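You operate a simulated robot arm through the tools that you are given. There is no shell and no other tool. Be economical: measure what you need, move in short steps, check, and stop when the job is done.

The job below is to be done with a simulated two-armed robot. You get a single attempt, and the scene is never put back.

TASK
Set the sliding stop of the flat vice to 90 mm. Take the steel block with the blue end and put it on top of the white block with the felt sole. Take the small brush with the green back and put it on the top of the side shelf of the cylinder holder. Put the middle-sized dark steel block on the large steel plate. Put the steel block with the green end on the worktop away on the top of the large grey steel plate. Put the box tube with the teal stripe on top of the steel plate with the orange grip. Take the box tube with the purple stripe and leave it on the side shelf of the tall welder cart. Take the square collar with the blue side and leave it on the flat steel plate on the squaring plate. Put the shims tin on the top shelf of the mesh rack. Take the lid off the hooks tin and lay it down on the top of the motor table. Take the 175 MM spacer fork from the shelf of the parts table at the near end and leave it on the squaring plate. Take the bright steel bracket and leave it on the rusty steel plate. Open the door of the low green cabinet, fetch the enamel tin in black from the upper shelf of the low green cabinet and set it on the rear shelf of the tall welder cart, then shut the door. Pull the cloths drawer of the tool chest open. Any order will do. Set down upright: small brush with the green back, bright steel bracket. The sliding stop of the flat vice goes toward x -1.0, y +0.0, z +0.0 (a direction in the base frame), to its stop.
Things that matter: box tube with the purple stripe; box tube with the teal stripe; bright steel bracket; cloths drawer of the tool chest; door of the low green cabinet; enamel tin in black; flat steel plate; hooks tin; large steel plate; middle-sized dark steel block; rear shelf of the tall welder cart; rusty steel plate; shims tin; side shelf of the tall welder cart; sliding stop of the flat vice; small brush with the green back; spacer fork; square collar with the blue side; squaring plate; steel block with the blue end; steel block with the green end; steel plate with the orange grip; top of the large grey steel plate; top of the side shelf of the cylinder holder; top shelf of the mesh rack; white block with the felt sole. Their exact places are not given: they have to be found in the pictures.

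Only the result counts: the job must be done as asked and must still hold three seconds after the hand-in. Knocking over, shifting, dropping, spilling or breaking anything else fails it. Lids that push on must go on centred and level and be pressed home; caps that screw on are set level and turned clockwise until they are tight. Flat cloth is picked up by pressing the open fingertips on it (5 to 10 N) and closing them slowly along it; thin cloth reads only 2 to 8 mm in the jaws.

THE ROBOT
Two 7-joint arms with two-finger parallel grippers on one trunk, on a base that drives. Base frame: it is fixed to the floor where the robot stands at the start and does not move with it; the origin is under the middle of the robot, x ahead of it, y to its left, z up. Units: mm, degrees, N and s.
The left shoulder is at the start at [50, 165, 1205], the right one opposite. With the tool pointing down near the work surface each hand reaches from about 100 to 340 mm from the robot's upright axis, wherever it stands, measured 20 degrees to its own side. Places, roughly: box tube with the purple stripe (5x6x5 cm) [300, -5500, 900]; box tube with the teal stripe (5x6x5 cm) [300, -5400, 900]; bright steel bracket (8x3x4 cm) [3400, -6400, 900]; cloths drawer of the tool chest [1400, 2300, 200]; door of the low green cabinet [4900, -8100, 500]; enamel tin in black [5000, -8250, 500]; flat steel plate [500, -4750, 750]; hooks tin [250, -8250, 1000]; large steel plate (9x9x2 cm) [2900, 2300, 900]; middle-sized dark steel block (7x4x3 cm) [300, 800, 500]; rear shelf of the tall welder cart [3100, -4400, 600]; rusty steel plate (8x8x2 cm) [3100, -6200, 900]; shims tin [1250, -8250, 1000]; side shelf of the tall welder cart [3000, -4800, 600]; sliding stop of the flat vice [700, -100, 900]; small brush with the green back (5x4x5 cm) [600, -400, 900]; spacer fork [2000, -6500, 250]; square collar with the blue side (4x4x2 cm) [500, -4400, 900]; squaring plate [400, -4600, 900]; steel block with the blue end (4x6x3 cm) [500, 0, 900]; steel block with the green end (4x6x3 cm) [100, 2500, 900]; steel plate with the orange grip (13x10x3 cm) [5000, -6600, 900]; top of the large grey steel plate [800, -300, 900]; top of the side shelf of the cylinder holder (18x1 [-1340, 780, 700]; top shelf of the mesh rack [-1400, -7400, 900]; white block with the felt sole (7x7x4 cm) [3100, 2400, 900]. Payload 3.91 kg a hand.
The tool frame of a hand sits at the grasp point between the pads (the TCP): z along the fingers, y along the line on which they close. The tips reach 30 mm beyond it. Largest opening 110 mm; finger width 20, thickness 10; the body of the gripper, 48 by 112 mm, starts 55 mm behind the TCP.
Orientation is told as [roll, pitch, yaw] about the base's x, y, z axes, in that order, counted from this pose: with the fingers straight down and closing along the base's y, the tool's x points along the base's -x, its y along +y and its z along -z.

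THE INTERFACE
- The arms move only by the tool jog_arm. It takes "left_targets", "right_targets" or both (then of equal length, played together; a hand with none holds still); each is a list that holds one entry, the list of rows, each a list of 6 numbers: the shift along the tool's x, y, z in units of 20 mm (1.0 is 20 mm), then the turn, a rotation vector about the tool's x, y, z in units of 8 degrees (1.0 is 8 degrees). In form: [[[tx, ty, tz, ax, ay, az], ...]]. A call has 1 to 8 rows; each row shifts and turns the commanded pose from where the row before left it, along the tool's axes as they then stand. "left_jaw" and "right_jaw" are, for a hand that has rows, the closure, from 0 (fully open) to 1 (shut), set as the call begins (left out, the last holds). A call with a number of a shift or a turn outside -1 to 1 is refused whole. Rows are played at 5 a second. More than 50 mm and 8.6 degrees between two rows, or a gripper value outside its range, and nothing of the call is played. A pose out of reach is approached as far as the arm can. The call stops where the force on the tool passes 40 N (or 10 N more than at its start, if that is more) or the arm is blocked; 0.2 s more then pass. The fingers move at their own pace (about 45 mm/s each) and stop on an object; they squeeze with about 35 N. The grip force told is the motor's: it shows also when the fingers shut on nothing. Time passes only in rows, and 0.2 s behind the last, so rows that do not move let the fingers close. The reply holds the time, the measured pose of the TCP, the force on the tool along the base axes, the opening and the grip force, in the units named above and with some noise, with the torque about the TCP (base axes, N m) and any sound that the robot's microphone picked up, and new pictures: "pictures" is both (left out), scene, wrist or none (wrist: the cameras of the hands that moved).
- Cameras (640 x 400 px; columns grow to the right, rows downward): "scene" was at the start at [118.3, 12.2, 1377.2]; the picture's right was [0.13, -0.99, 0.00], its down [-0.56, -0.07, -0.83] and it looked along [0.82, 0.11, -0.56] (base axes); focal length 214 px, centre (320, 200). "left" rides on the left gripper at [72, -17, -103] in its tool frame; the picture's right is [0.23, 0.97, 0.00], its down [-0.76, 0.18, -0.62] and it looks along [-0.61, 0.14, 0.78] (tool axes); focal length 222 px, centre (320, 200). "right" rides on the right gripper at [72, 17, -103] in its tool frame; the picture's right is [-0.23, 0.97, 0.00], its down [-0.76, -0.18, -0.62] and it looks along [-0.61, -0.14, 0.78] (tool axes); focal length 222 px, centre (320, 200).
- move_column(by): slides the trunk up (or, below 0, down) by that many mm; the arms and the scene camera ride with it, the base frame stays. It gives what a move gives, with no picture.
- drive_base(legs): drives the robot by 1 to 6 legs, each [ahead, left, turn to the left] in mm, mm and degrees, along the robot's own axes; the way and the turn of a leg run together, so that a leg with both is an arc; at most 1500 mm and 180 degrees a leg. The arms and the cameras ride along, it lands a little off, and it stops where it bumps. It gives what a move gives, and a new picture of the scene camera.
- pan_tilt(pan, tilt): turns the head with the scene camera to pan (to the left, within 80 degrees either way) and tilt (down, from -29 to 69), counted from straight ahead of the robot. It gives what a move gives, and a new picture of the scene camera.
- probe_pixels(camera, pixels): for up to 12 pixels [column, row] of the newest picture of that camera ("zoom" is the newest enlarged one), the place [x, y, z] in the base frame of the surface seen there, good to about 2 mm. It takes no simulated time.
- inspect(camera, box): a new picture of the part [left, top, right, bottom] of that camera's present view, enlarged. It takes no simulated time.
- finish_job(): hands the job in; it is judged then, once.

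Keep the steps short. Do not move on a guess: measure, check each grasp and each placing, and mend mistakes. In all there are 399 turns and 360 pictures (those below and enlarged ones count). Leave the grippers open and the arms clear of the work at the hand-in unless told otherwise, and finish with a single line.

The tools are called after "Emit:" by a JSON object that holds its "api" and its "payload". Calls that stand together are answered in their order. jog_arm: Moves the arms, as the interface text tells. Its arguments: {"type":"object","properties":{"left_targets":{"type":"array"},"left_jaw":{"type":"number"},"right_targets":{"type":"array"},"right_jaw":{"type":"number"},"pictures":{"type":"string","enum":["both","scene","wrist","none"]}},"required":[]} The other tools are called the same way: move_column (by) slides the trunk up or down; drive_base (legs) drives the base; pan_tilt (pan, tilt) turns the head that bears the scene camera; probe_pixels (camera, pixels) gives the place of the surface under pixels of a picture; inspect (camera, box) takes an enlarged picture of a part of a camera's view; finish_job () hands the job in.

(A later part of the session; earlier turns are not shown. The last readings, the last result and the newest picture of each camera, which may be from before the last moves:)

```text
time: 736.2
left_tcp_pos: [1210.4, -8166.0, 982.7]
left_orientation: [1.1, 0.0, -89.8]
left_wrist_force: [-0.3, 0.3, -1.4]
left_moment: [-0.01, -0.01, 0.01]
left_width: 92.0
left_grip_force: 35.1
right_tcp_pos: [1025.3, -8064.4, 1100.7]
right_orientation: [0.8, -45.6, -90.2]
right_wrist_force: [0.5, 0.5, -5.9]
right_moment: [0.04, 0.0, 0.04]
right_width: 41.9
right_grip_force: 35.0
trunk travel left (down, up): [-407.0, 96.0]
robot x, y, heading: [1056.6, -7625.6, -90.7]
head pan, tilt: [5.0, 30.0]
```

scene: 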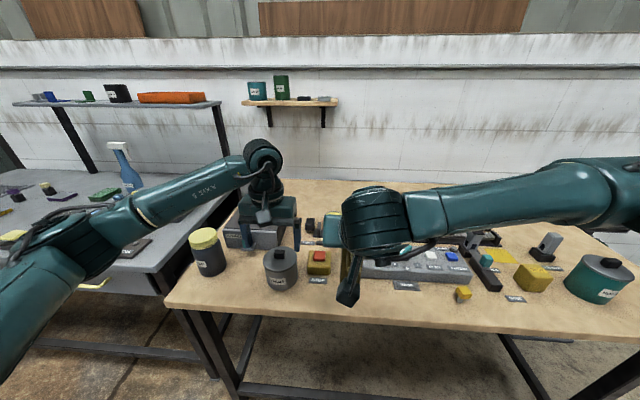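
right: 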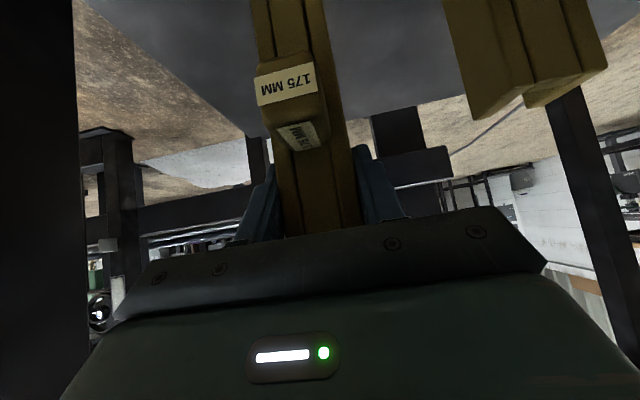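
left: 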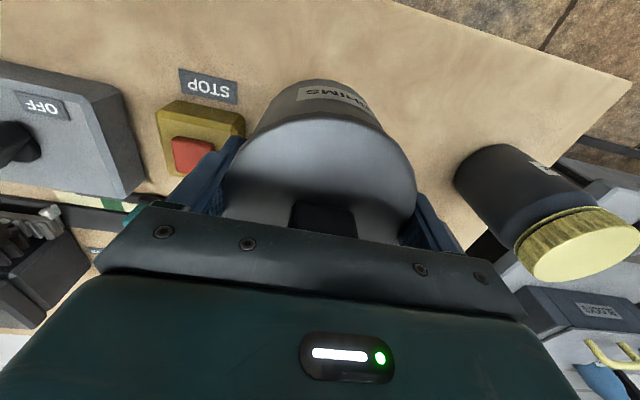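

The shims tin is held. I raise it, back off, turn west and drive toward the mesh rack.

Emit:
{"api": "jog_arm", "payload": {"left_targets": [[[0, 0, -1, 0, 0, 0], [0, 0, -1, 0, 0, 0], [0, 0, -1, 0, 0, 0], [0, 0, -1, 0, 0, 0], [0, 0, -1, 0, 0, 0]]], "pictures": "none"}}

Emit:
{"api": "drive_base", "payload": {"legs": [[-350, 0, 0], [0, 0, -90], [1000, 0, 0], [600, 0, 0]]}}

Emit:
{"api": "inspect", "payload": {"camera": "scene", "box": [160, 40, 480, 240]}}

```text
time: 737.4
left_tcp_pos: [1208.3, -8165.2, 1082.2]
left_orientation: [1.1, 0.0, -89.8]
left_wrist_force: [0.0, -1.1, -0.7]
left_moment: [0.03, -0.08, 0.01]
left_width: 92.1
left_grip_force: 35.1
right_tcp_pos: [1025.6, -8065.4, 1100.7]
right_orientation: [0.8, -45.4, -90.3]
right_wrist_force: [-0.1, -0.1, -6.2]
right_moment: [0.02, 0.0, -0.01]
right_width: 41.8
right_grip_force: 34.7
trunk travel left (down, up): [-407.0, 96.0]
robot x, y, heading: [1061.3, -7621.6, -90.2]
head pan, tilt: [5.0, 30.0]
```

```text
time: 751.2
left_tcp_pos: [-1068.0, -7448.7, 1084.0]
left_orientation: [1.0, -0.1, -178.7]
left_wrist_force: [0.3, 0.7, -1.5]
left_moment: [-0.02, 0.0, 0.0]
left_width: 92.1
left_grip_force: 34.9
right_tcp_pos: [-969.8, -7264.2, 1100.4]
right_orientation: [0.8, -45.6, -179.1]
right_wrist_force: [0.2, 0.3, -5.8]
right_moment: [0.01, 0.02, 0.04]
right_width: 41.8
right_grip_force: 35.1
trunk travel left (down, up): [-407.0, 96.0]
robot x, y, heading: [-530.6, -7291.0, -179.3]
head pan, tilt: [5.0, 30.0]
```

scene: 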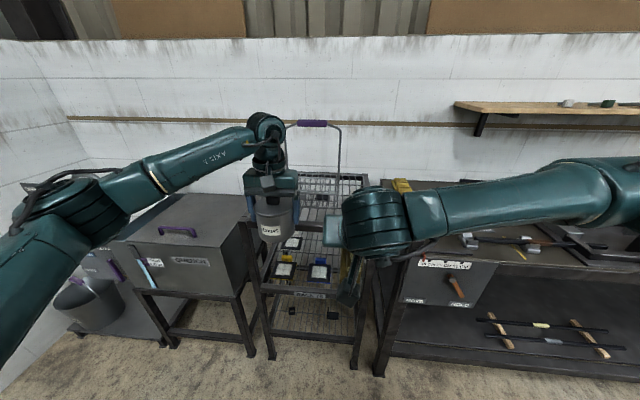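

```text
2.00 times, centred on (320, 140) of scene
```

zoom: 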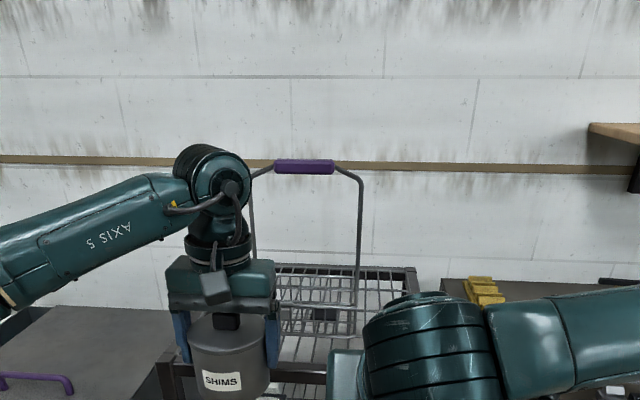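

The mesh rack is straight ahead, its top mesh shelf partly hidden by the hands. I probe its frame and mesh.

Emit:
{"api": "probe_pixels", "payload": {"camera": "scene", "pixels": [[330, 212], [320, 205], [310, 195], [350, 182], [365, 178], [300, 180], [252, 250], [345, 260], [360, 300], [305, 210], [325, 190], [248, 228]]}}

Emit:
{"api": "inspect", "payload": {"camera": "left", "box": [0, 0, 640, 400]}}

```text
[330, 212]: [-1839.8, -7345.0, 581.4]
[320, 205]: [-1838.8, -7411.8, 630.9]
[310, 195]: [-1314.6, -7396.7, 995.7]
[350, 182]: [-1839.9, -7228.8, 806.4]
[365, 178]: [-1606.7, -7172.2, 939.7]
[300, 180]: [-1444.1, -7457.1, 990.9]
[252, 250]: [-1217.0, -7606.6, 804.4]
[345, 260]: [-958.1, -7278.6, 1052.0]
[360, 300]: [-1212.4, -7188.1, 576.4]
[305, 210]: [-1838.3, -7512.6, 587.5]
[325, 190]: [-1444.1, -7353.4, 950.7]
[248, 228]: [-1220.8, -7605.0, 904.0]
```

```text
1.00 times, centred on (320, 200) of left (not enlarged: the box is as wide or as high as the picture)
```

zoom: 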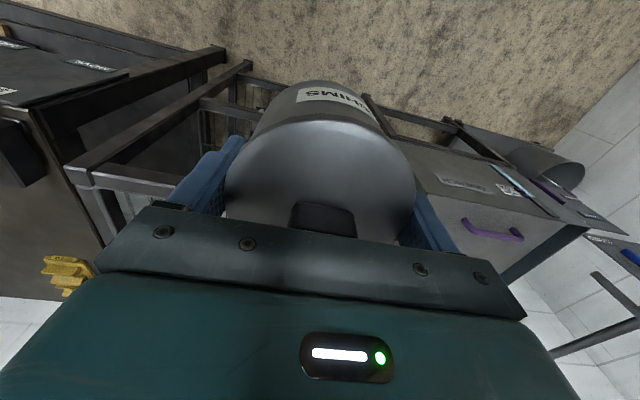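

I need an unobstructed look at the top shelf. I strafe left 420 mm and look right.

Emit:
{"api": "drive_base", "payload": {"legs": [[0, -600, 0]]}}

Emit:
{"api": "pan_tilt", "payload": {"pan": 30, "tilt": 28}}

Emit:
{"api": "inspect", "payload": {"camera": "scene", "box": [200, 80, 440, 260]}}

```text
time: 757.0
left_tcp_pos: [-1075.5, -6846.7, 1082.9]
left_orientation: [1.1, -0.1, -178.2]
left_wrist_force: [0.1, 0.6, -1.4]
left_moment: [0.0, -0.01, 0.02]
left_width: 92.0
left_grip_force: 34.6
right_tcp_pos: [-979.2, -6663.2, 1100.7]
right_orientation: [0.8, -45.5, -178.8]
right_wrist_force: [0.5, -0.4, -5.9]
right_moment: [0.02, -0.02, 0.03]
right_width: 41.8
right_grip_force: 35.0
trunk travel left (down, up): [-407.0, 96.0]
robot x, y, heading: [-536.3, -6685.0, -179.2]
head pan, tilt: [5.0, 30.0]
```

scene: 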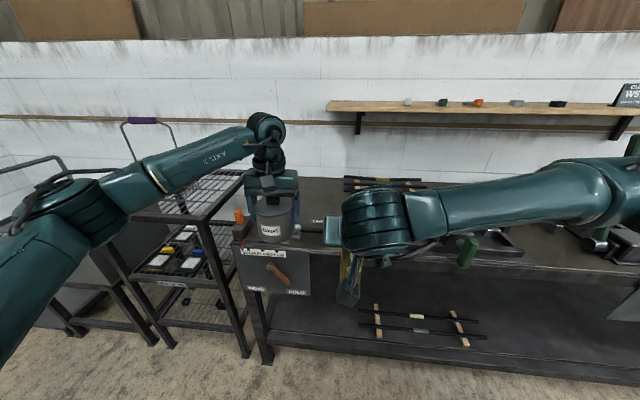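

```text
time: 757.9
left_tcp_pos: [-1076.2, -6847.0, 1083.1]
left_orientation: [1.1, 0.0, -178.2]
left_wrist_force: [-0.7, -0.1, -1.2]
left_moment: [0.01, 0.0, 0.03]
left_width: 91.8
left_grip_force: 35.2
right_tcp_pos: [-978.3, -6662.6, 1100.3]
right_orientation: [0.8, -45.5, -178.6]
right_wrist_force: [0.1, -0.1, -5.8]
right_moment: [-0.01, -0.02, 0.03]
right_width: 42.1
right_grip_force: 35.0
trunk travel left (down, up): [-407.0, 96.0]
robot x, y, heading: [-538.2, -6684.1, -179.2]
head pan, tilt: [30.0, 28.0]
```

scene: 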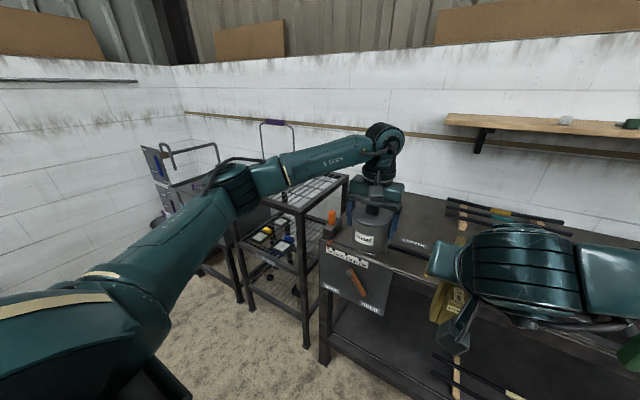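

```text
2.22 times, centred on (320, 170) of scene
```

zoom: 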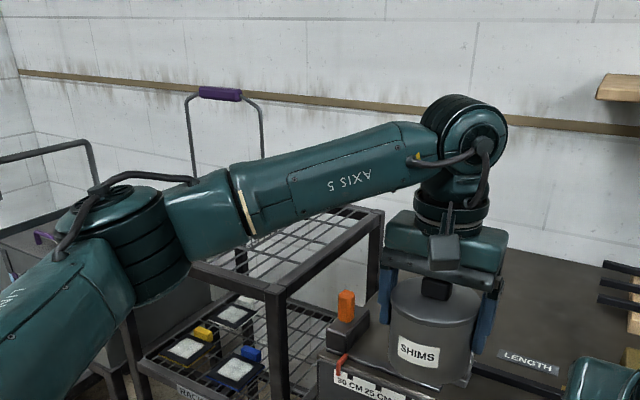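

Emit:
{"api": "probe_pixels", "payload": {"camera": "zoom", "pixels": [[330, 230], [300, 240], [340, 215], [275, 288], [380, 215], [260, 262], [310, 262], [190, 268], [240, 260], [262, 130], [190, 130], [215, 95]]}}

```text
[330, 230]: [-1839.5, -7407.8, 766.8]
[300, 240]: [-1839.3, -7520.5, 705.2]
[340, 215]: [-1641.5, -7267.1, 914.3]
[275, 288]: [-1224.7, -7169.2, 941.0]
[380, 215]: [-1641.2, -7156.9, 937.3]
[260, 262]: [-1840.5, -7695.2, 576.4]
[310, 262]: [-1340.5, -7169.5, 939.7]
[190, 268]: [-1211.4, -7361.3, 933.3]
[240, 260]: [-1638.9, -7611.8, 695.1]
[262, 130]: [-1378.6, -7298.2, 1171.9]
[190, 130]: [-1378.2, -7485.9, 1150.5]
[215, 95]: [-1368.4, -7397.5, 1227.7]
```

The mesh shelf is at z≈914 inside a rim at z 940; a wire handle arch stands at x −1378. I will set the tin in front of the arch at (−1295, −7400). I drive there.

Emit:
{"api": "drive_base", "payload": {"legs": [[0, 553, -0.8], [205, 0, 0]]}}

Emit:
{"api": "jog_arm", "payload": {"left_targets": [[[0, 0, 1, 0, 0, 0], [0, 0, 1, 0, 0, 0], [0, 0, 0.5, 0, 0, 0]]], "pictures": "both"}}

```text
time: 764.4
left_tcp_pos: [-1277.7, -7382.1, 1082.3]
left_orientation: [1.1, -0.1, -179.3]
left_wrist_force: [-0.9, 0.3, -0.2]
left_moment: [0.0, 0.01, 0.01]
left_width: 91.8
left_grip_force: 34.9
right_tcp_pos: [-1175.9, -7199.6, 1099.5]
right_orientation: [0.7, -45.5, -179.8]
right_wrist_force: [-0.3, -0.4, -5.1]
right_moment: [0.01, 0.02, 0.0]
right_width: 41.8
right_grip_force: 35.0
trunk travel left (down, up): [-407.0, 96.0]
robot x, y, heading: [-733.7, -7229.2, 179.6]
head pan, tilt: [30.0, 28.0]
```

scene: 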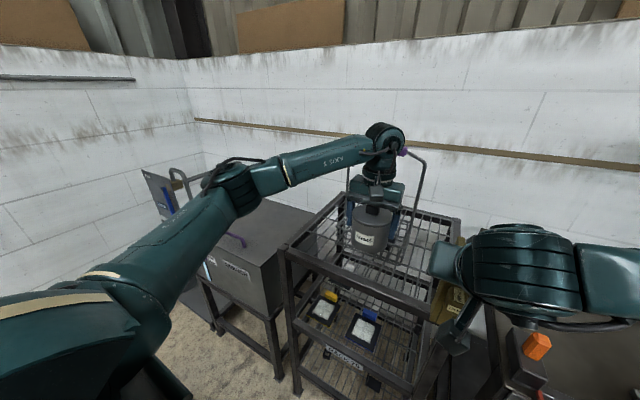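

```text
time: 764.9
left_tcp_pos: [-1277.9, -7382.5, 1063.2]
left_orientation: [0.7, -1.4, -179.3]
left_wrist_force: [6.7, -0.7, 18.4]
left_moment: [-0.56, 0.3, 0.19]
left_width: 92.0
left_grip_force: 34.4
right_tcp_pos: [-1174.3, -7200.9, 1098.7]
right_orientation: [0.5, -45.1, -179.6]
right_wrist_force: [-0.9, 0.1, -6.2]
right_moment: [-0.01, 0.0, 0.01]
right_width: 41.8
right_grip_force: 35.8
trunk travel left (down, up): [-407.0, 96.0]
robot x, y, heading: [-732.6, -7228.2, 179.9]
head pan, tilt: [30.0, 28.0]
stopped in row 2 (left hand): the force on the tool passed its limit at 49 N (the readings are from after the stop); the commanded pose is now the measured one
```

scene: 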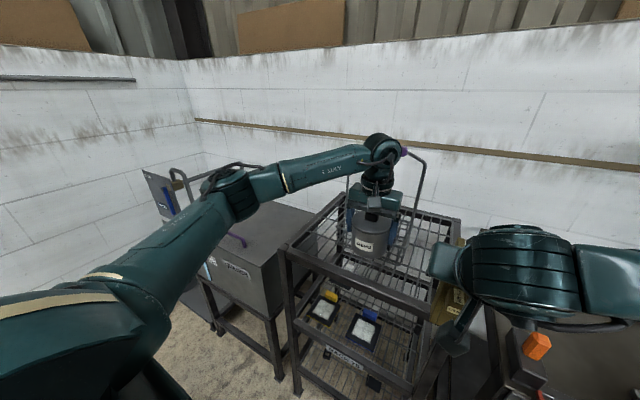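
left: 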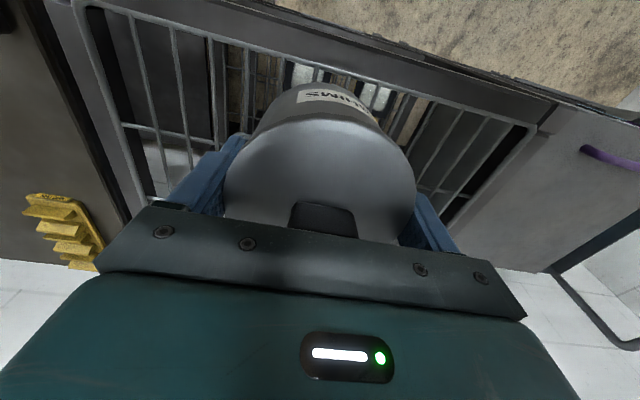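

The wrist touched the rack's wire handle. I raise again; I will place the tin to the right of the arch instead, at about (−1290, −7245). First I tuck the right hand back so the fork stays clear of the bench gadget.

Emit:
{"api": "jog_arm", "payload": {"left_targets": [[[0, 0, -1, 0, 0, 0], [0, 0, -0.6, 0, 0.15, 0], [0, 0, 0, 0, 0, 0], [0, 0, 0, 0, 0, 0], [0, 0, 0, 0, 0, 0]]], "right_targets": [[[0.7, 0, -0.7, 0, 0, 0], [0.7, 0, -0.7, 0, 0, 0], [0.7, 0, -0.7, 0, 0, 0], [0.7, 0, -0.7, 0, 0, 0], [0.7, 0, -0.7, 0, 0, 0]]], "pictures": "none"}}

Emit:
{"api": "drive_base", "payload": {"legs": [[10, -137, 0]]}}

Emit:
{"api": "pan_tilt", "payload": {"pan": 15, "tilt": 32}}

```text
time: 766.1
left_tcp_pos: [-1276.8, -7383.6, 1091.3]
left_orientation: [0.8, 0.2, -179.3]
left_wrist_force: [-0.4, -0.3, -1.3]
left_moment: [0.01, 0.01, 0.02]
left_width: 92.1
left_grip_force: 35.0
right_tcp_pos: [-1074.9, -7198.7, 1100.9]
right_orientation: [0.6, -45.4, -179.7]
right_wrist_force: [0.0, -0.9, -5.6]
right_moment: [-0.05, 0.0, -0.01]
right_width: 41.7
right_grip_force: 35.4
trunk travel left (down, up): [-407.0, 96.0]
robot x, y, heading: [-738.0, -7233.3, 179.8]
head pan, tilt: [30.0, 28.0]
```

```text
time: 768.0
left_tcp_pos: [-1286.4, -7246.2, 1091.0]
left_orientation: [0.8, 0.2, -179.2]
left_wrist_force: [-1.0, -0.5, -0.8]
left_moment: [-0.02, 0.04, 0.02]
left_width: 92.0
left_grip_force: 35.0
right_tcp_pos: [-1085.2, -7061.1, 1099.1]
right_orientation: [0.7, -45.4, -179.6]
right_wrist_force: [-0.4, 1.4, -6.1]
right_moment: [-0.01, -0.03, -0.02]
right_width: 41.8
right_grip_force: 35.2
trunk travel left (down, up): [-407.0, 96.0]
robot x, y, heading: [-744.1, -7089.5, -179.8]
head pan, tilt: [30.0, 28.0]
```

scene: 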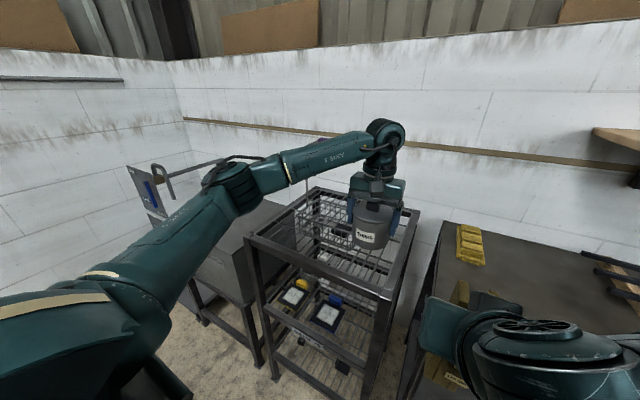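

```text
time: 768.8
left_tcp_pos: [-1284.5, -7245.9, 1090.2]
left_orientation: [0.7, 0.2, -179.1]
left_wrist_force: [0.5, -0.3, 0.1]
left_moment: [0.0, 0.02, -0.01]
left_width: 92.1
left_grip_force: 34.9
right_tcp_pos: [-1086.3, -7061.3, 1100.7]
right_orientation: [0.8, -45.4, -179.5]
right_wrist_force: [-0.3, -1.0, -5.8]
right_moment: [-0.02, -0.02, -0.04]
right_width: 42.1
right_grip_force: 35.0
trunk travel left (down, up): [-407.0, 96.0]
robot x, y, heading: [-748.9, -7094.9, -180.0]
head pan, tilt: [15.0, 32.0]
```

scene: 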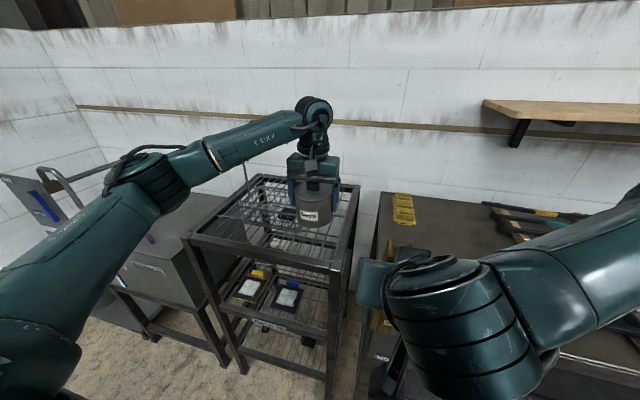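

Emit:
{"api": "inspect", "payload": {"camera": "scene", "box": [190, 140, 370, 280]}}

Emit:
{"api": "probe_pixels", "payload": {"camera": "zoom", "pixels": [[330, 250], [350, 240], [440, 330], [200, 205], [240, 165], [290, 290], [400, 270], [450, 270], [560, 170], [520, 330], [190, 250], [340, 180]]}}

```text
2.86 times, centred on (280, 210) of scene
```

zoom: 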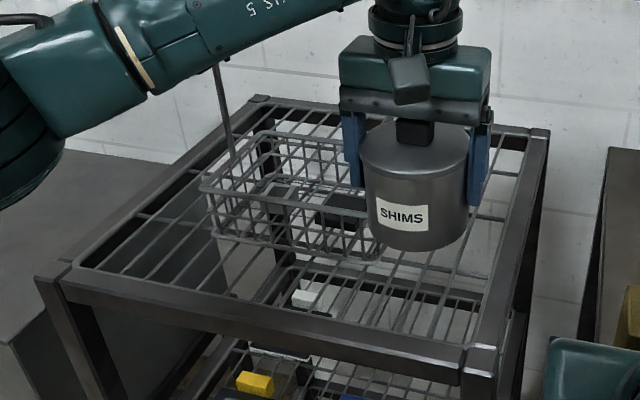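

```text
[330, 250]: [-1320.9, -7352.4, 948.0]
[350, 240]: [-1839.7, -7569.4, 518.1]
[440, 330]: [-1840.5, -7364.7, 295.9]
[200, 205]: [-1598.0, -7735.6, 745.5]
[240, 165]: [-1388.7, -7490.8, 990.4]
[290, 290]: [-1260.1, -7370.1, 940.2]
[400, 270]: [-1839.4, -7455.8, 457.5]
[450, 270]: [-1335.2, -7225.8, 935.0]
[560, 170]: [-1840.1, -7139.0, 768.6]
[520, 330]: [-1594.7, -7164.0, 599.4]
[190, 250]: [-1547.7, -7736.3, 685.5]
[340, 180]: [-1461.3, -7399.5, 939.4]
```

A wire basket with a handle stands on that shelf (my earlier touch was its rim); the free area here at (−1285, −7246) is good, bars at z≈938. I lower the tin.

Emit:
{"api": "jog_arm", "payload": {"left_targets": [[[0, -0.2, 1, 0, 0, 0], [0, 0, 1, 0, 0, 0], [0, 0, 1, 0, 0, 0], [0, 0, 1, 0, 0, 0], [0, 0, 0.4, 0, 0, 0]]], "pictures": "wrist"}}

Emit:
{"api": "jog_arm", "payload": {"left_targets": [[[0, 0, 0.15, 0, 0, 0], [0, 0, 0.1, 0, 0, 0], [0, 0, 0.1, 0, 0, 0]]], "pictures": "none"}}

```text
time: 770.0
left_tcp_pos: [-1286.0, -7242.1, 1002.4]
left_orientation: [0.8, 0.2, -179.2]
left_wrist_force: [0.4, 0.1, -1.3]
left_moment: [0.0, -0.03, 0.0]
left_width: 92.0
left_grip_force: 35.4
right_tcp_pos: [-1085.5, -7061.6, 1099.1]
right_orientation: [0.6, -45.4, -179.5]
right_wrist_force: [1.0, 0.2, -5.5]
right_moment: [0.03, -0.03, -0.01]
right_width: 41.7
right_grip_force: 35.0
trunk travel left (down, up): [-407.0, 96.0]
robot x, y, heading: [-745.9, -7092.1, -180.4]
head pan, tilt: [15.0, 32.0]
```

left: 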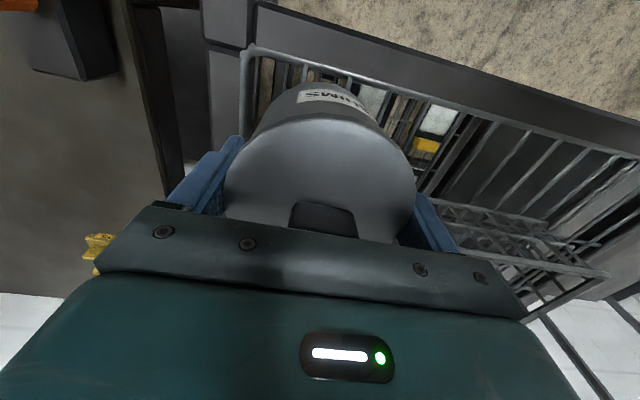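

```text
time: 770.8
left_tcp_pos: [-1285.8, -7242.0, 1001.5]
left_orientation: [0.7, -0.3, -179.0]
left_wrist_force: [-7.6, -1.1, 30.4]
left_moment: [-0.61, -0.68, -0.2]
left_width: 92.1
left_grip_force: 34.5
right_tcp_pos: [-1083.5, -7060.7, 1100.5]
right_orientation: [0.8, -45.6, -179.7]
right_wrist_force: [-0.5, 0.3, -6.0]
right_moment: [-0.01, 0.01, 0.0]
right_width: 42.2
right_grip_force: 34.8
trunk travel left (down, up): [-407.0, 96.0]
robot x, y, heading: [-746.9, -7095.2, -179.8]
head pan, tilt: [15.0, 32.0]
```

Contact. I ease off slightly, open and rise.

Emit:
{"api": "jog_arm", "payload": {"left_targets": [[[0, 0, -0.12, 0, 0, 0], [0, 0, 0, 0, 0, 0]]], "pictures": "none"}}

Emit:
{"api": "jog_arm", "payload": {"left_targets": [[[0, 0, 0, 0, 0, 0], [0, 0, 0, 0, 0, 0], [0, 0, -0.4, 0, 0, 0], [0, 0, -1, 0, 0, 0], [0, 0, -1, 0, 0, 0], [0, 0, -1, 0, 0, 0], [0, 0, -1, 0, 0, 0], [0, 0, -1, 0, 0, 0]]], "left_jaw": 0.05, "pictures": "wrist"}}

```text
time: 771.4
left_tcp_pos: [-1286.6, -7242.6, 999.8]
left_orientation: [0.8, -0.1, -179.0]
left_wrist_force: [-9.7, -0.9, 24.4]
left_moment: [-0.49, -0.39, -0.2]
left_width: 91.9
left_grip_force: 35.9
right_tcp_pos: [-1085.4, -7060.7, 1099.9]
right_orientation: [0.8, -45.5, -179.6]
right_wrist_force: [-0.1, -0.2, -6.2]
right_moment: [0.02, -0.02, -0.01]
right_width: 41.9
right_grip_force: 34.9
trunk travel left (down, up): [-407.0, 96.0]
robot x, y, heading: [-744.0, -7093.0, -180.0]
head pan, tilt: [15.0, 32.0]
```

```text
time: 773.2
left_tcp_pos: [-1285.7, -7242.6, 1106.4]
left_orientation: [0.8, 0.2, -179.0]
left_wrist_force: [0.1, -0.2, 0.3]
left_moment: [-0.04, -0.02, 0.01]
left_width: 104.4
left_grip_force: 0.1
right_tcp_pos: [-1083.9, -7060.9, 1098.2]
right_orientation: [0.7, -45.4, -179.5]
right_wrist_force: [0.2, -0.3, -5.1]
right_moment: [0.01, 0.01, -0.02]
right_width: 41.9
right_grip_force: 34.9
trunk travel left (down, up): [-407.0, 96.0]
robot x, y, heading: [-744.2, -7092.6, -180.0]
head pan, tilt: [15.0, 32.0]
```

left: 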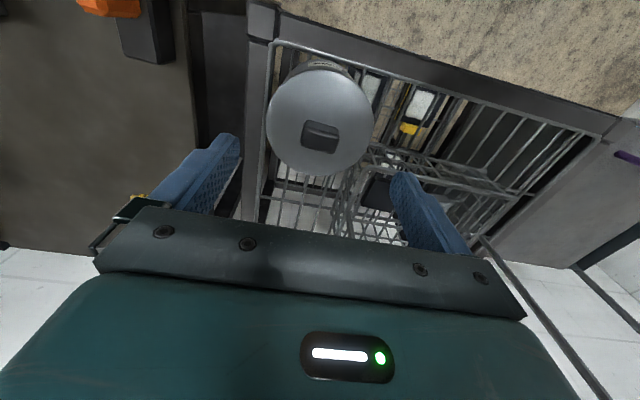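

The shims tin stands on the mesh shelf. Next the hooks tin's lid: I back away, turn to face the bench and line the left hand up with the HOOKS tin.

Emit:
{"api": "drive_base", "payload": {"legs": [[-980, 0, 0], [0, 0, 90], [420, 0, 0]]}}

Emit:
{"api": "inspect", "payload": {"camera": "left", "box": [0, 0, 640, 400]}}

```text
time: 784.3
left_tcp_pos: [404.5, -8045.5, 1105.3]
left_orientation: [0.7, 0.3, -88.3]
left_wrist_force: [0.0, -0.5, -0.9]
left_moment: [0.02, -0.02, 0.02]
left_width: 104.3
left_grip_force: 0.1
right_tcp_pos: [220.7, -7847.7, 1099.0]
right_orientation: [0.7, -45.4, -88.6]
right_wrist_force: [0.0, 0.1, -6.4]
right_moment: [0.01, -0.01, -0.01]
right_width: 42.0
right_grip_force: 35.1
trunk travel left (down, up): [-407.0, 96.0]
robot x, y, heading: [244.7, -7506.5, -89.3]
head pan, tilt: [15.0, 32.0]
```

scene: 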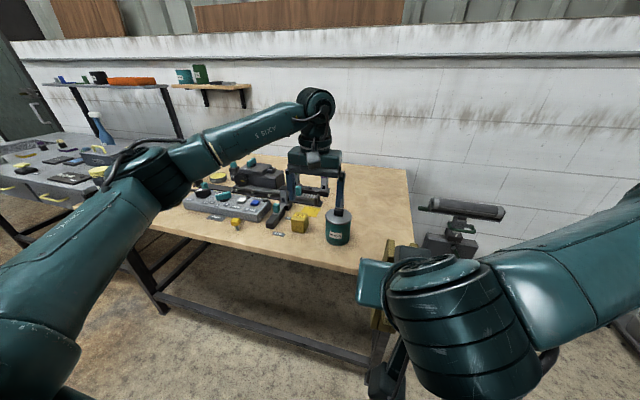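

```text
1.00 times, centred on (320, 200) of left (not enlarged: the box is as wide or as high as the picture)
```

zoom: 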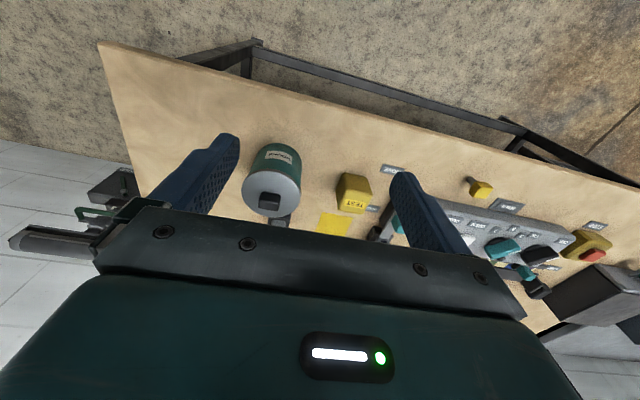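

Emit:
{"api": "probe_pixels", "payload": {"camera": "zoom", "pixels": [[269, 202], [262, 203], [278, 201], [269, 195], [269, 208], [248, 190], [298, 185], [272, 175], [190, 120], [160, 160], [260, 100], [330, 140]]}}

Emit:
{"api": "inspect", "payload": {"camera": "left", "box": [220, 120, 320, 220]}}

```text
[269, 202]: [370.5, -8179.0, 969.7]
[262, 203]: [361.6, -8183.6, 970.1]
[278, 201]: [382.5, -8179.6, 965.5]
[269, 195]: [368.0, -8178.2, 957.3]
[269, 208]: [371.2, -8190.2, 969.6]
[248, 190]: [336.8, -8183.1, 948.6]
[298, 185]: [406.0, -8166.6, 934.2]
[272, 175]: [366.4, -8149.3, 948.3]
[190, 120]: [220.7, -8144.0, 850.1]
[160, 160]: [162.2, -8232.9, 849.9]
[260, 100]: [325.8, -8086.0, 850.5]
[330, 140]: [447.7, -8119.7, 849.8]
```

```text
4.00 times, centred on (270, 170) of left
```

zoom: 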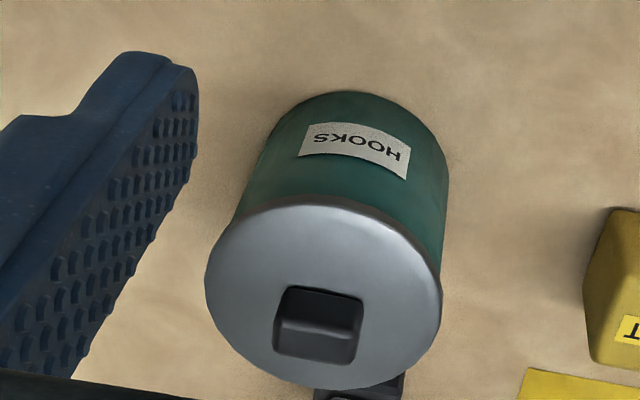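

Knob centre (371, −8184), top z 970, lid top z 948. I drive 120 mm ahead, then bring the left hand over the knob.

Emit:
{"api": "drive_base", "payload": {"legs": [[122, 0, 0]]}}

Emit:
{"api": "jog_arm", "payload": {"left_targets": [[[-0.4, -0.85, 1, 0, 0, 0], [-0.4, -0.8, 1, 0, 0, 0], [0, 0, 1, 0, 0, 0], [0, 0, 1, 0, 0, 0]]], "left_jaw": 0.45, "pictures": "wrist"}}

Emit:
{"api": "probe_pixels", "payload": {"camera": "left", "pixels": [[300, 140], [320, 140], [340, 145], [320, 155], [310, 165], [330, 165], [320, 175]]}}

```text
time: 785.6
left_tcp_pos: [407.8, -8168.1, 1105.1]
left_orientation: [0.8, 0.3, -88.0]
left_wrist_force: [0.1, -0.4, -0.2]
left_moment: [0.02, 0.02, -0.01]
left_width: 104.4
left_grip_force: 0.0
right_tcp_pos: [224.3, -7971.4, 1098.9]
right_orientation: [0.6, -45.3, -88.5]
right_wrist_force: [0.1, -1.2, -4.8]
right_moment: [0.01, 0.0, 0.01]
right_width: 42.0
right_grip_force: 35.4
trunk travel left (down, up): [-407.0, 96.0]
robot x, y, heading: [250.5, -7631.5, -89.0]
head pan, tilt: [15.0, 32.0]
```

scene: 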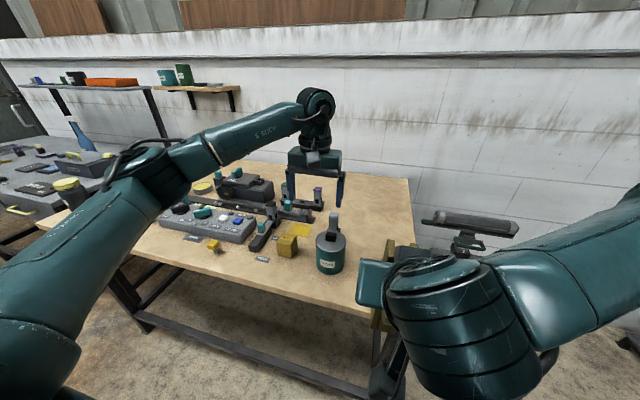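

```text
time: 786.6
left_tcp_pos: [376.7, -8184.6, 1027.0]
left_orientation: [0.9, 0.1, -88.1]
left_wrist_force: [0.5, -0.3, -0.1]
left_moment: [-0.04, -0.02, 0.02]
left_width: 60.4
left_grip_force: 0.0
right_tcp_pos: [224.1, -7970.0, 1098.0]
right_orientation: [0.6, -45.4, -88.5]
right_wrist_force: [0.7, 0.0, -5.9]
right_moment: [0.01, -0.01, -0.01]
right_width: 41.9
right_grip_force: 34.9
trunk travel left (down, up): [-407.0, 96.0]
robot x, y, heading: [250.7, -7626.7, -88.7]
head pan, tilt: [15.0, 32.0]
```

left: 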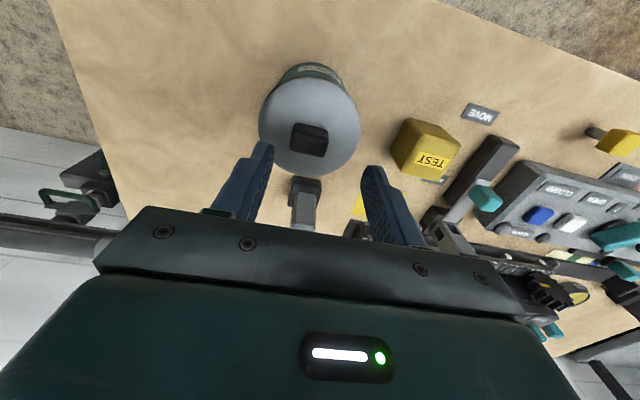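

```text
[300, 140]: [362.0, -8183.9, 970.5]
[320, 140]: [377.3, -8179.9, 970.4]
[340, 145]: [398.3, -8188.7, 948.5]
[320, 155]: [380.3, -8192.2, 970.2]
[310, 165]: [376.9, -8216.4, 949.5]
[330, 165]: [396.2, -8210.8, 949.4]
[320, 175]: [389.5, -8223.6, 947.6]
```

Emit:
{"api": "jog_arm", "payload": {"left_targets": [[[0, -0.35, 1, 0, 0, 0], [0, 0, 1, 0, 0, 0], [0, 0, 0.25, 0, 0, 0]]], "pictures": "none"}}

Emit:
{"api": "jog_arm", "payload": {"left_targets": [[[0, 0, 0, 0, 0, 0], [0, 0, 0, 0, 0, 0], [0, 0, 0, 0, 0, 0], [0, 0, -0.3, 0, 0, 0], [0, 0, -0.5, 0, 0, 0], [0, 0, -1, 0, 0, 0], [0, 0, -1, 0, 0, 0]]], "left_jaw": 1, "pictures": "wrist"}}

```text
time: 787.4
left_tcp_pos: [369.2, -8184.2, 981.4]
left_orientation: [0.8, 0.2, -88.1]
left_wrist_force: [-0.1, -0.1, 0.3]
left_moment: [0.0, -0.01, 0.01]
left_width: 60.5
left_grip_force: 0.1
right_tcp_pos: [223.8, -7969.4, 1100.1]
right_orientation: [0.7, -45.4, -88.5]
right_wrist_force: [0.5, -1.3, -5.9]
right_moment: [0.05, 0.0, 0.01]
right_width: 41.9
right_grip_force: 35.2
trunk travel left (down, up): [-407.0, 96.0]
robot x, y, heading: [248.0, -7629.1, -89.0]
head pan, tilt: [15.0, 32.0]
```

```text
time: 789.0
left_tcp_pos: [369.8, -8183.7, 1037.0]
left_orientation: [0.8, 0.1, -88.1]
left_wrist_force: [0.9, 0.3, -1.5]
left_moment: [0.0, 0.01, 0.04]
left_width: 28.9
left_grip_force: 34.7
right_tcp_pos: [223.4, -7969.3, 1099.4]
right_orientation: [0.7, -45.3, -88.5]
right_wrist_force: [0.7, 0.5, -6.3]
right_moment: [0.01, 0.02, -0.01]
right_width: 41.9
right_grip_force: 34.7
trunk travel left (down, up): [-407.0, 96.0]
robot x, y, heading: [250.5, -7629.4, -89.0]
head pan, tilt: [15.0, 32.0]
```

left: 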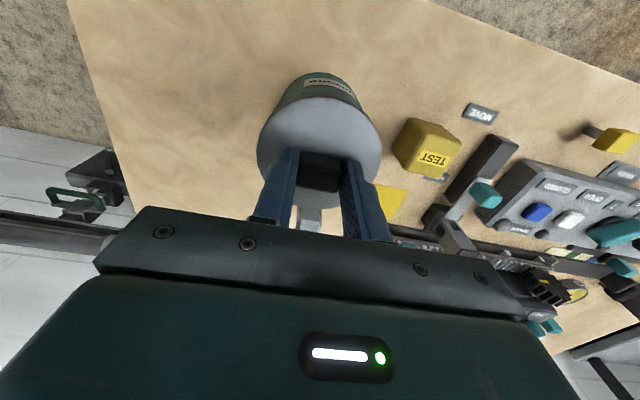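

I check whether only the lid came up.

Emit:
{"api": "inspect", "payload": {"camera": "scene", "box": [270, 160, 390, 290]}}

```text
3.08 times, centred on (330, 225) of scene
```

zoom: 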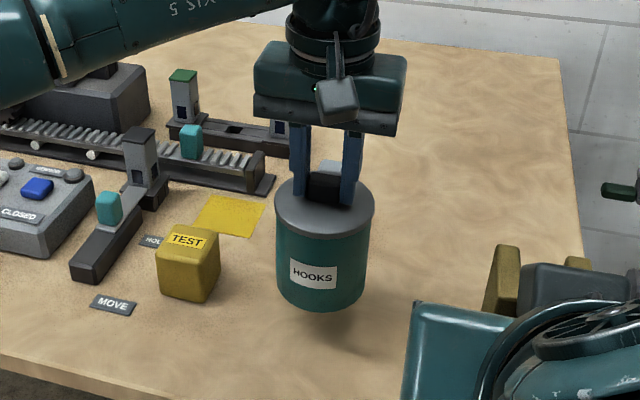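

The whole tin came up with its lid (push-on fit), so I need both hands for that. I set the tin back down now and will return with both hands free at the end.

Emit:
{"api": "jog_arm", "payload": {"left_targets": [[[0, 0, 1, 0, 0, 0], [0, 0, 1, 0, 0, 0], [0, 0, 0.5, 0, 0, 0], [0, 0, 0.15, 0, 0, 0], [0, 0, 0.05, 0, 0, 0]]], "pictures": "none"}}

```text
time: 790.2
left_tcp_pos: [368.8, -8183.3, 982.0]
left_orientation: [0.9, 0.2, -88.2]
left_wrist_force: [0.1, -0.3, -0.7]
left_moment: [0.01, -0.01, 0.02]
left_width: 28.9
left_grip_force: 35.5
right_tcp_pos: [223.4, -7970.2, 1098.2]
right_orientation: [0.7, -45.4, -88.5]
right_wrist_force: [0.9, 0.1, -5.8]
right_moment: [0.02, -0.01, -0.04]
right_width: 41.9
right_grip_force: 35.3
trunk travel left (down, up): [-407.0, 96.0]
robot x, y, heading: [251.1, -7630.2, -88.8]
head pan, tilt: [15.0, 32.0]
```

Emit:
{"api": "jog_arm", "payload": {"left_targets": [[[0, 0, 0.06, 0, 0, 0], [0, 0, 0, 0, 0, 0]]], "pictures": "none"}}

Emit:
{"api": "jog_arm", "payload": {"left_targets": [[[0, 0, 0, 0, 0, 0], [0, 0, 0, 0, 0, 0], [0, 0, -0.5, 0, 0, 0], [0, 0, -1, 0, 0, 0], [0, 0, -1, 0, 0, 0], [0, 0, -1, 0, 0, 0], [0, 0, -1, 0, 0, 0], [0, 0, -1, 0, 0, 0]]], "left_jaw": 0.45, "pictures": "wrist"}}

Emit:
{"api": "drive_base", "payload": {"legs": [[-430, 0, 0], [0, 0, -91], [850, 0, 0], [0, 0, -90]]}}

Emit:
{"api": "pan_tilt", "payload": {"pan": -20, "tilt": 15}}

```text
time: 790.8
left_tcp_pos: [369.9, -8182.5, 982.7]
left_orientation: [0.8, 0.2, -88.1]
left_wrist_force: [0.2, 2.0, 2.3]
left_moment: [0.04, 0.13, -0.03]
left_width: 28.9
left_grip_force: 34.7
right_tcp_pos: [224.2, -7969.3, 1100.0]
right_orientation: [0.7, -45.4, -88.4]
right_wrist_force: [-0.7, 0.1, -5.5]
right_moment: [-0.01, -0.02, 0.01]
right_width: 42.0
right_grip_force: 34.9
trunk travel left (down, up): [-407.0, 96.0]
robot x, y, heading: [245.8, -7629.3, -88.9]
head pan, tilt: [15.0, 32.0]
```

```text
time: 792.6
left_tcp_pos: [369.6, -8184.7, 1091.5]
left_orientation: [0.9, 0.2, -88.1]
left_wrist_force: [-1.1, -0.4, -0.5]
left_moment: [-0.04, 0.02, -0.02]
left_width: 60.3
left_grip_force: 0.1
right_tcp_pos: [225.5, -7969.9, 1100.4]
right_orientation: [0.7, -45.4, -88.5]
right_wrist_force: [0.7, -0.5, -5.9]
right_moment: [0.01, 0.03, 0.02]
right_width: 41.9
right_grip_force: 35.0
trunk travel left (down, up): [-407.0, 96.0]
robot x, y, heading: [249.4, -7629.0, -88.8]
head pan, tilt: [15.0, 32.0]
```

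left: 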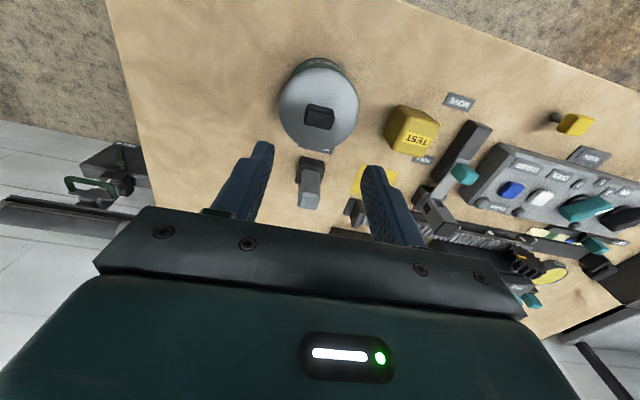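

```text
time: 807.1
left_tcp_pos: [-710.8, -6628.2, 1090.0]
left_orientation: [0.8, 0.2, 89.4]
left_wrist_force: [0.5, 0.1, 0.3]
left_moment: [0.01, 0.01, -0.03]
left_width: 60.5
left_grip_force: 0.0
right_tcp_pos: [-574.7, -6849.9, 1100.2]
right_orientation: [0.8, -45.5, 89.1]
right_wrist_force: [-0.3, -0.3, -6.8]
right_moment: [0.01, 0.01, -0.02]
right_width: 41.9
right_grip_force: 34.7
trunk travel left (down, up): [-407.0, 96.0]
robot x, y, heading: [-615.3, -7187.8, 88.7]
head pan, tilt: [15.0, 32.0]
```

scene: 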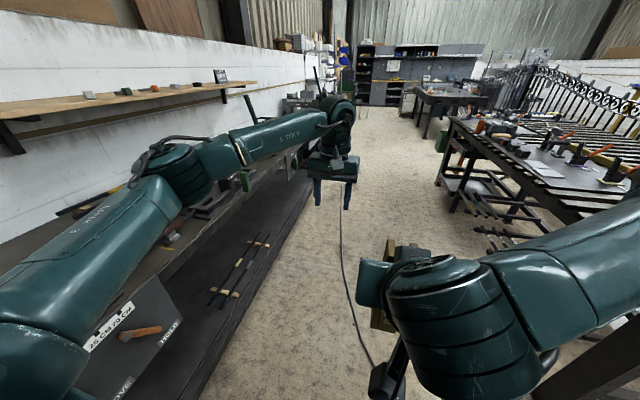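

```text
time: 808.1
left_tcp_pos: [-710.6, -6628.6, 1089.9]
left_orientation: [0.8, 0.2, 89.3]
left_wrist_force: [0.0, -0.4, -0.1]
left_moment: [0.03, -0.01, 0.0]
left_width: 60.7
left_grip_force: 0.1
right_tcp_pos: [-575.3, -6849.0, 1100.3]
right_orientation: [0.7, -45.5, 89.0]
right_wrist_force: [0.3, 0.1, -5.4]
right_moment: [-0.01, -0.01, 0.02]
right_width: 41.5
right_grip_force: 35.3
trunk travel left (down, up): [-407.0, 96.0]
robot x, y, heading: [-612.3, -7185.9, 88.8]
head pan, tilt: [-20.0, 15.0]
```

scene: 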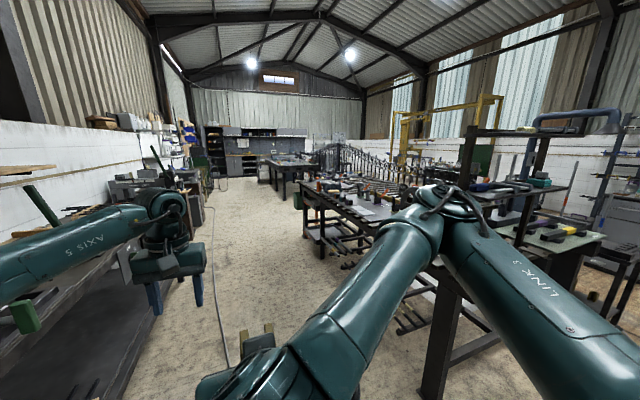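

The west aisle is open; the squaring table is on its right. I drive north and turn to face it near the box tubes.

Emit:
{"api": "drive_base", "payload": {"legs": [[1000, -100, 1], [750, 0, 0], [0, 0, -90]]}}

Emit:
{"api": "pan_tilt", "payload": {"pan": 0, "tilt": 32}}

```text
time: 820.9
left_tcp_pos: [77.8, -5324.1, 1091.2]
left_orientation: [0.8, 0.2, -0.3]
left_wrist_force: [-0.5, -0.9, 0.4]
left_moment: [0.0, 0.01, -0.02]
left_width: 60.5
left_grip_force: 0.0
right_tcp_pos: [-141.3, -5461.9, 1099.1]
right_orientation: [0.7, -45.4, -0.7]
right_wrist_force: [-0.4, 0.0, -6.6]
right_moment: [0.04, 0.0, 0.02]
right_width: 42.3
right_grip_force: 35.0
trunk travel left (down, up): [-407.0, 96.0]
robot x, y, heading: [-478.6, -5425.0, -1.1]
head pan, tilt: [-20.0, 15.0]
```

scene: 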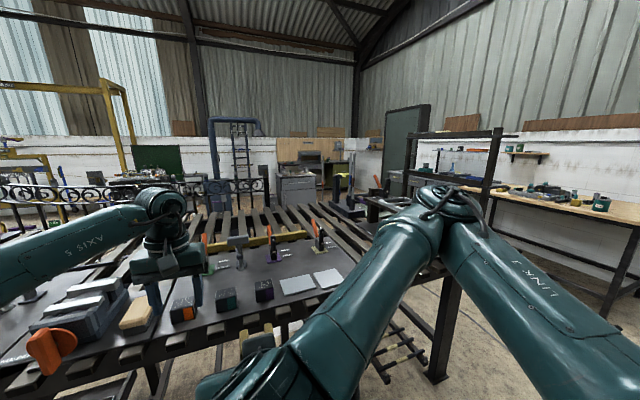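

```text
time: 821.7
left_tcp_pos: [78.0, -5324.9, 1089.8]
left_orientation: [0.8, 0.2, -0.3]
left_wrist_force: [-0.1, -1.0, 0.4]
left_moment: [-0.04, -0.01, 0.04]
left_width: 60.6
left_grip_force: 0.0
right_tcp_pos: [-142.0, -5461.4, 1099.0]
right_orientation: [0.7, -45.3, -0.6]
right_wrist_force: [-0.3, -0.8, -6.1]
right_moment: [0.02, 0.03, -0.01]
right_width: 41.5
right_grip_force: 35.0
trunk travel left (down, up): [-407.0, 96.0]
robot x, y, heading: [-480.0, -5426.8, -1.2]
head pan, tilt: [0.0, 32.0]
```

scene: 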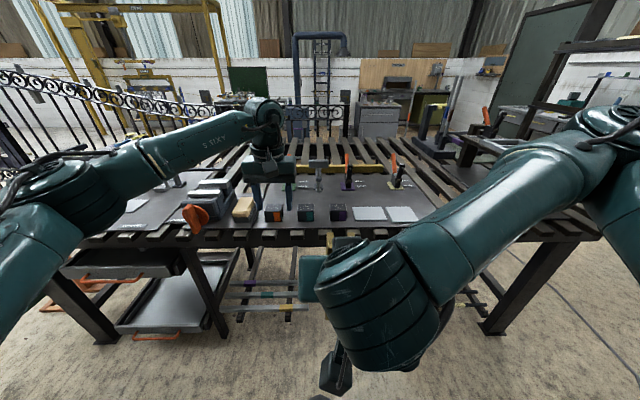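

The tubes with orange, teal and purple stripes are visible. First the fork: I strafe left to the squaring plate.

Emit:
{"api": "drive_base", "payload": {"legs": [[0, 780, 1.1]]}}

Emit:
{"api": "inspect", "payload": {"camera": "scene", "box": [160, 120, 480, 320]}}

```text
time: 828.9
left_tcp_pos: [77.5, -4539.3, 1090.2]
left_orientation: [0.8, 0.2, 1.5]
left_wrist_force: [-0.8, -0.2, -0.7]
left_moment: [-0.02, -0.02, 0.02]
left_width: 60.5
left_grip_force: 0.0
right_tcp_pos: [-137.2, -4682.4, 1099.4]
right_orientation: [0.6, -45.4, 1.0]
right_wrist_force: [-0.1, -0.5, -5.3]
right_moment: [-0.03, 0.01, -0.04]
right_width: 42.1
right_grip_force: 34.8
trunk travel left (down, up): [-407.0, 96.0]
robot x, y, heading: [-477.6, -4655.6, 0.7]
head pan, tilt: [0.0, 32.0]
```

scene: 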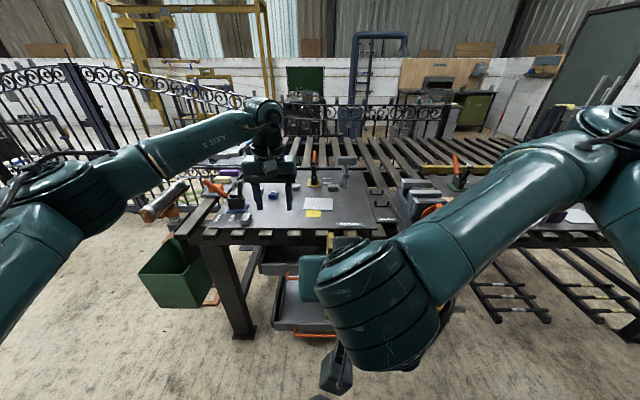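

```text
2.00 times, centred on (320, 220) of scene
```

zoom: 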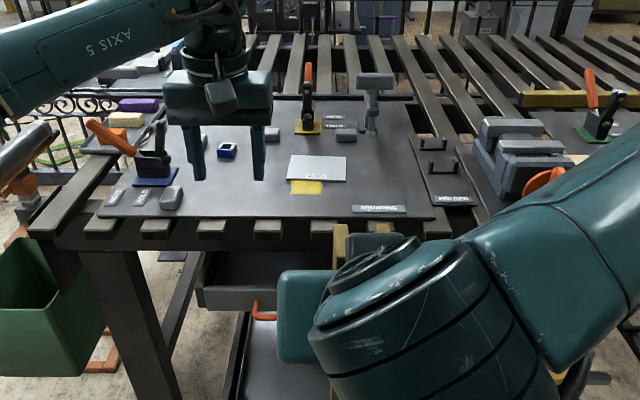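

The squaring plate (labelled), the light flat plate, and the blue-sided collar are visible. I probe.

Emit:
{"api": "probe_pixels", "payload": {"camera": "zoom", "pixels": [[318, 165], [290, 160], [345, 160], [290, 178], [345, 178], [318, 186], [227, 150], [220, 157], [236, 157], [227, 144], [380, 190], [420, 200]]}}

Emit:
{"api": "probe_pixels", "payload": {"camera": "zoom", "pixels": [[130, 205], [200, 210], [300, 210], [390, 160], [270, 195], [430, 215], [370, 130], [150, 170], [172, 195], [307, 120], [300, 232], [240, 180]]}}

```text
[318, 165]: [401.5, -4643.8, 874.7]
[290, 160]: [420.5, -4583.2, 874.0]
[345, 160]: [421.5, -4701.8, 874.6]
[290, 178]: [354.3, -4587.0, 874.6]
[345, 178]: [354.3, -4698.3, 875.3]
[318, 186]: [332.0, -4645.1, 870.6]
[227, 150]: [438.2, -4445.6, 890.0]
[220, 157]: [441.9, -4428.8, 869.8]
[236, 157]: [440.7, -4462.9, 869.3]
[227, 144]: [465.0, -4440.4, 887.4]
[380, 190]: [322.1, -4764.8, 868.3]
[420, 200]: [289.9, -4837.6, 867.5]
```

```text
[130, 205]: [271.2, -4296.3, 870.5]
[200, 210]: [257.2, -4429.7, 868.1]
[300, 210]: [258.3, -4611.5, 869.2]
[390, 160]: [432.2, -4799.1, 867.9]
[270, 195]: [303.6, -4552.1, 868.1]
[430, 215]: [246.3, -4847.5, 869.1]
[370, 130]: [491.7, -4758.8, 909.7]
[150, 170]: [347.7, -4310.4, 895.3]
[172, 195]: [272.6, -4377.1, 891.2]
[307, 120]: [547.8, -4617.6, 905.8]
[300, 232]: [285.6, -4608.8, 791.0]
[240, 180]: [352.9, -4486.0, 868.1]
```

Squaring plate z 868; flat plate centre (390, −4643), top z 875; collar centre ≈ (452, −4446), top z 890. I do the collar first with the left hand.

Emit:
{"api": "drive_base", "payload": {"legs": [[320, 94, -0.7]]}}

Emit:
{"api": "jog_arm", "payload": {"left_targets": [[[0, 0, 1, 0, 0, 0], [0, 0, 1, 0, 0, 0], [0, 0, 1, 0, 0, 0], [0, 0, 1, 0, 0, 0]]], "left_jaw": 0.35, "pictures": "wrist"}}

```text
time: 831.0
left_tcp_pos: [395.3, -4453.6, 1089.3]
left_orientation: [0.8, 0.3, 0.4]
left_wrist_force: [1.4, -0.3, -0.6]
left_moment: [-0.02, -0.01, -0.01]
left_width: 60.7
left_grip_force: 0.1
right_tcp_pos: [177.5, -4594.0, 1099.1]
right_orientation: [0.6, -45.4, 0.1]
right_wrist_force: [-0.2, 0.4, -6.2]
right_moment: [0.02, 0.03, -0.02]
right_width: 42.0
right_grip_force: 34.3
trunk travel left (down, up): [-407.0, 96.0]
robot x, y, heading: [-163.8, -4563.0, -0.3]
head pan, tilt: [0.0, 32.0]
```

scene: 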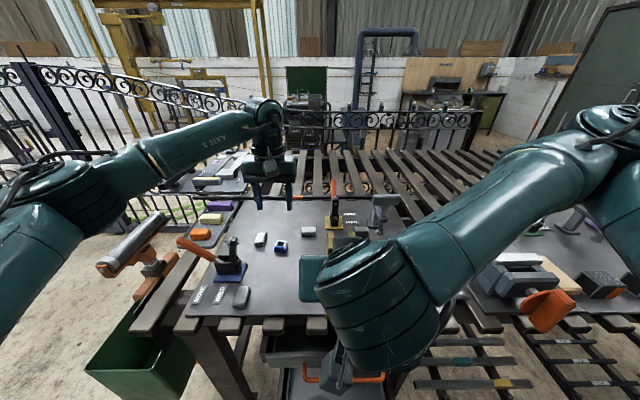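

```text
time: 832.0
left_tcp_pos: [396.1, -4452.6, 1009.7]
left_orientation: [0.8, 0.2, 0.5]
left_wrist_force: [0.2, 0.2, -0.1]
left_moment: [0.0, 0.01, -0.01]
left_width: 71.6
left_grip_force: 0.1
right_tcp_pos: [177.0, -4594.1, 1098.5]
right_orientation: [0.6, -45.4, 0.1]
right_wrist_force: [0.1, -0.3, -5.8]
right_moment: [-0.02, 0.03, 0.01]
right_width: 41.9
right_grip_force: 35.0
trunk travel left (down, up): [-407.0, 96.0]
robot x, y, heading: [-165.7, -4557.4, -0.3]
head pan, tilt: [0.0, 32.0]
```

left: 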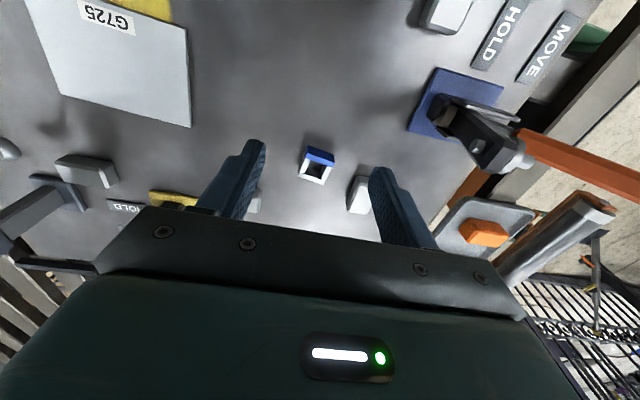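

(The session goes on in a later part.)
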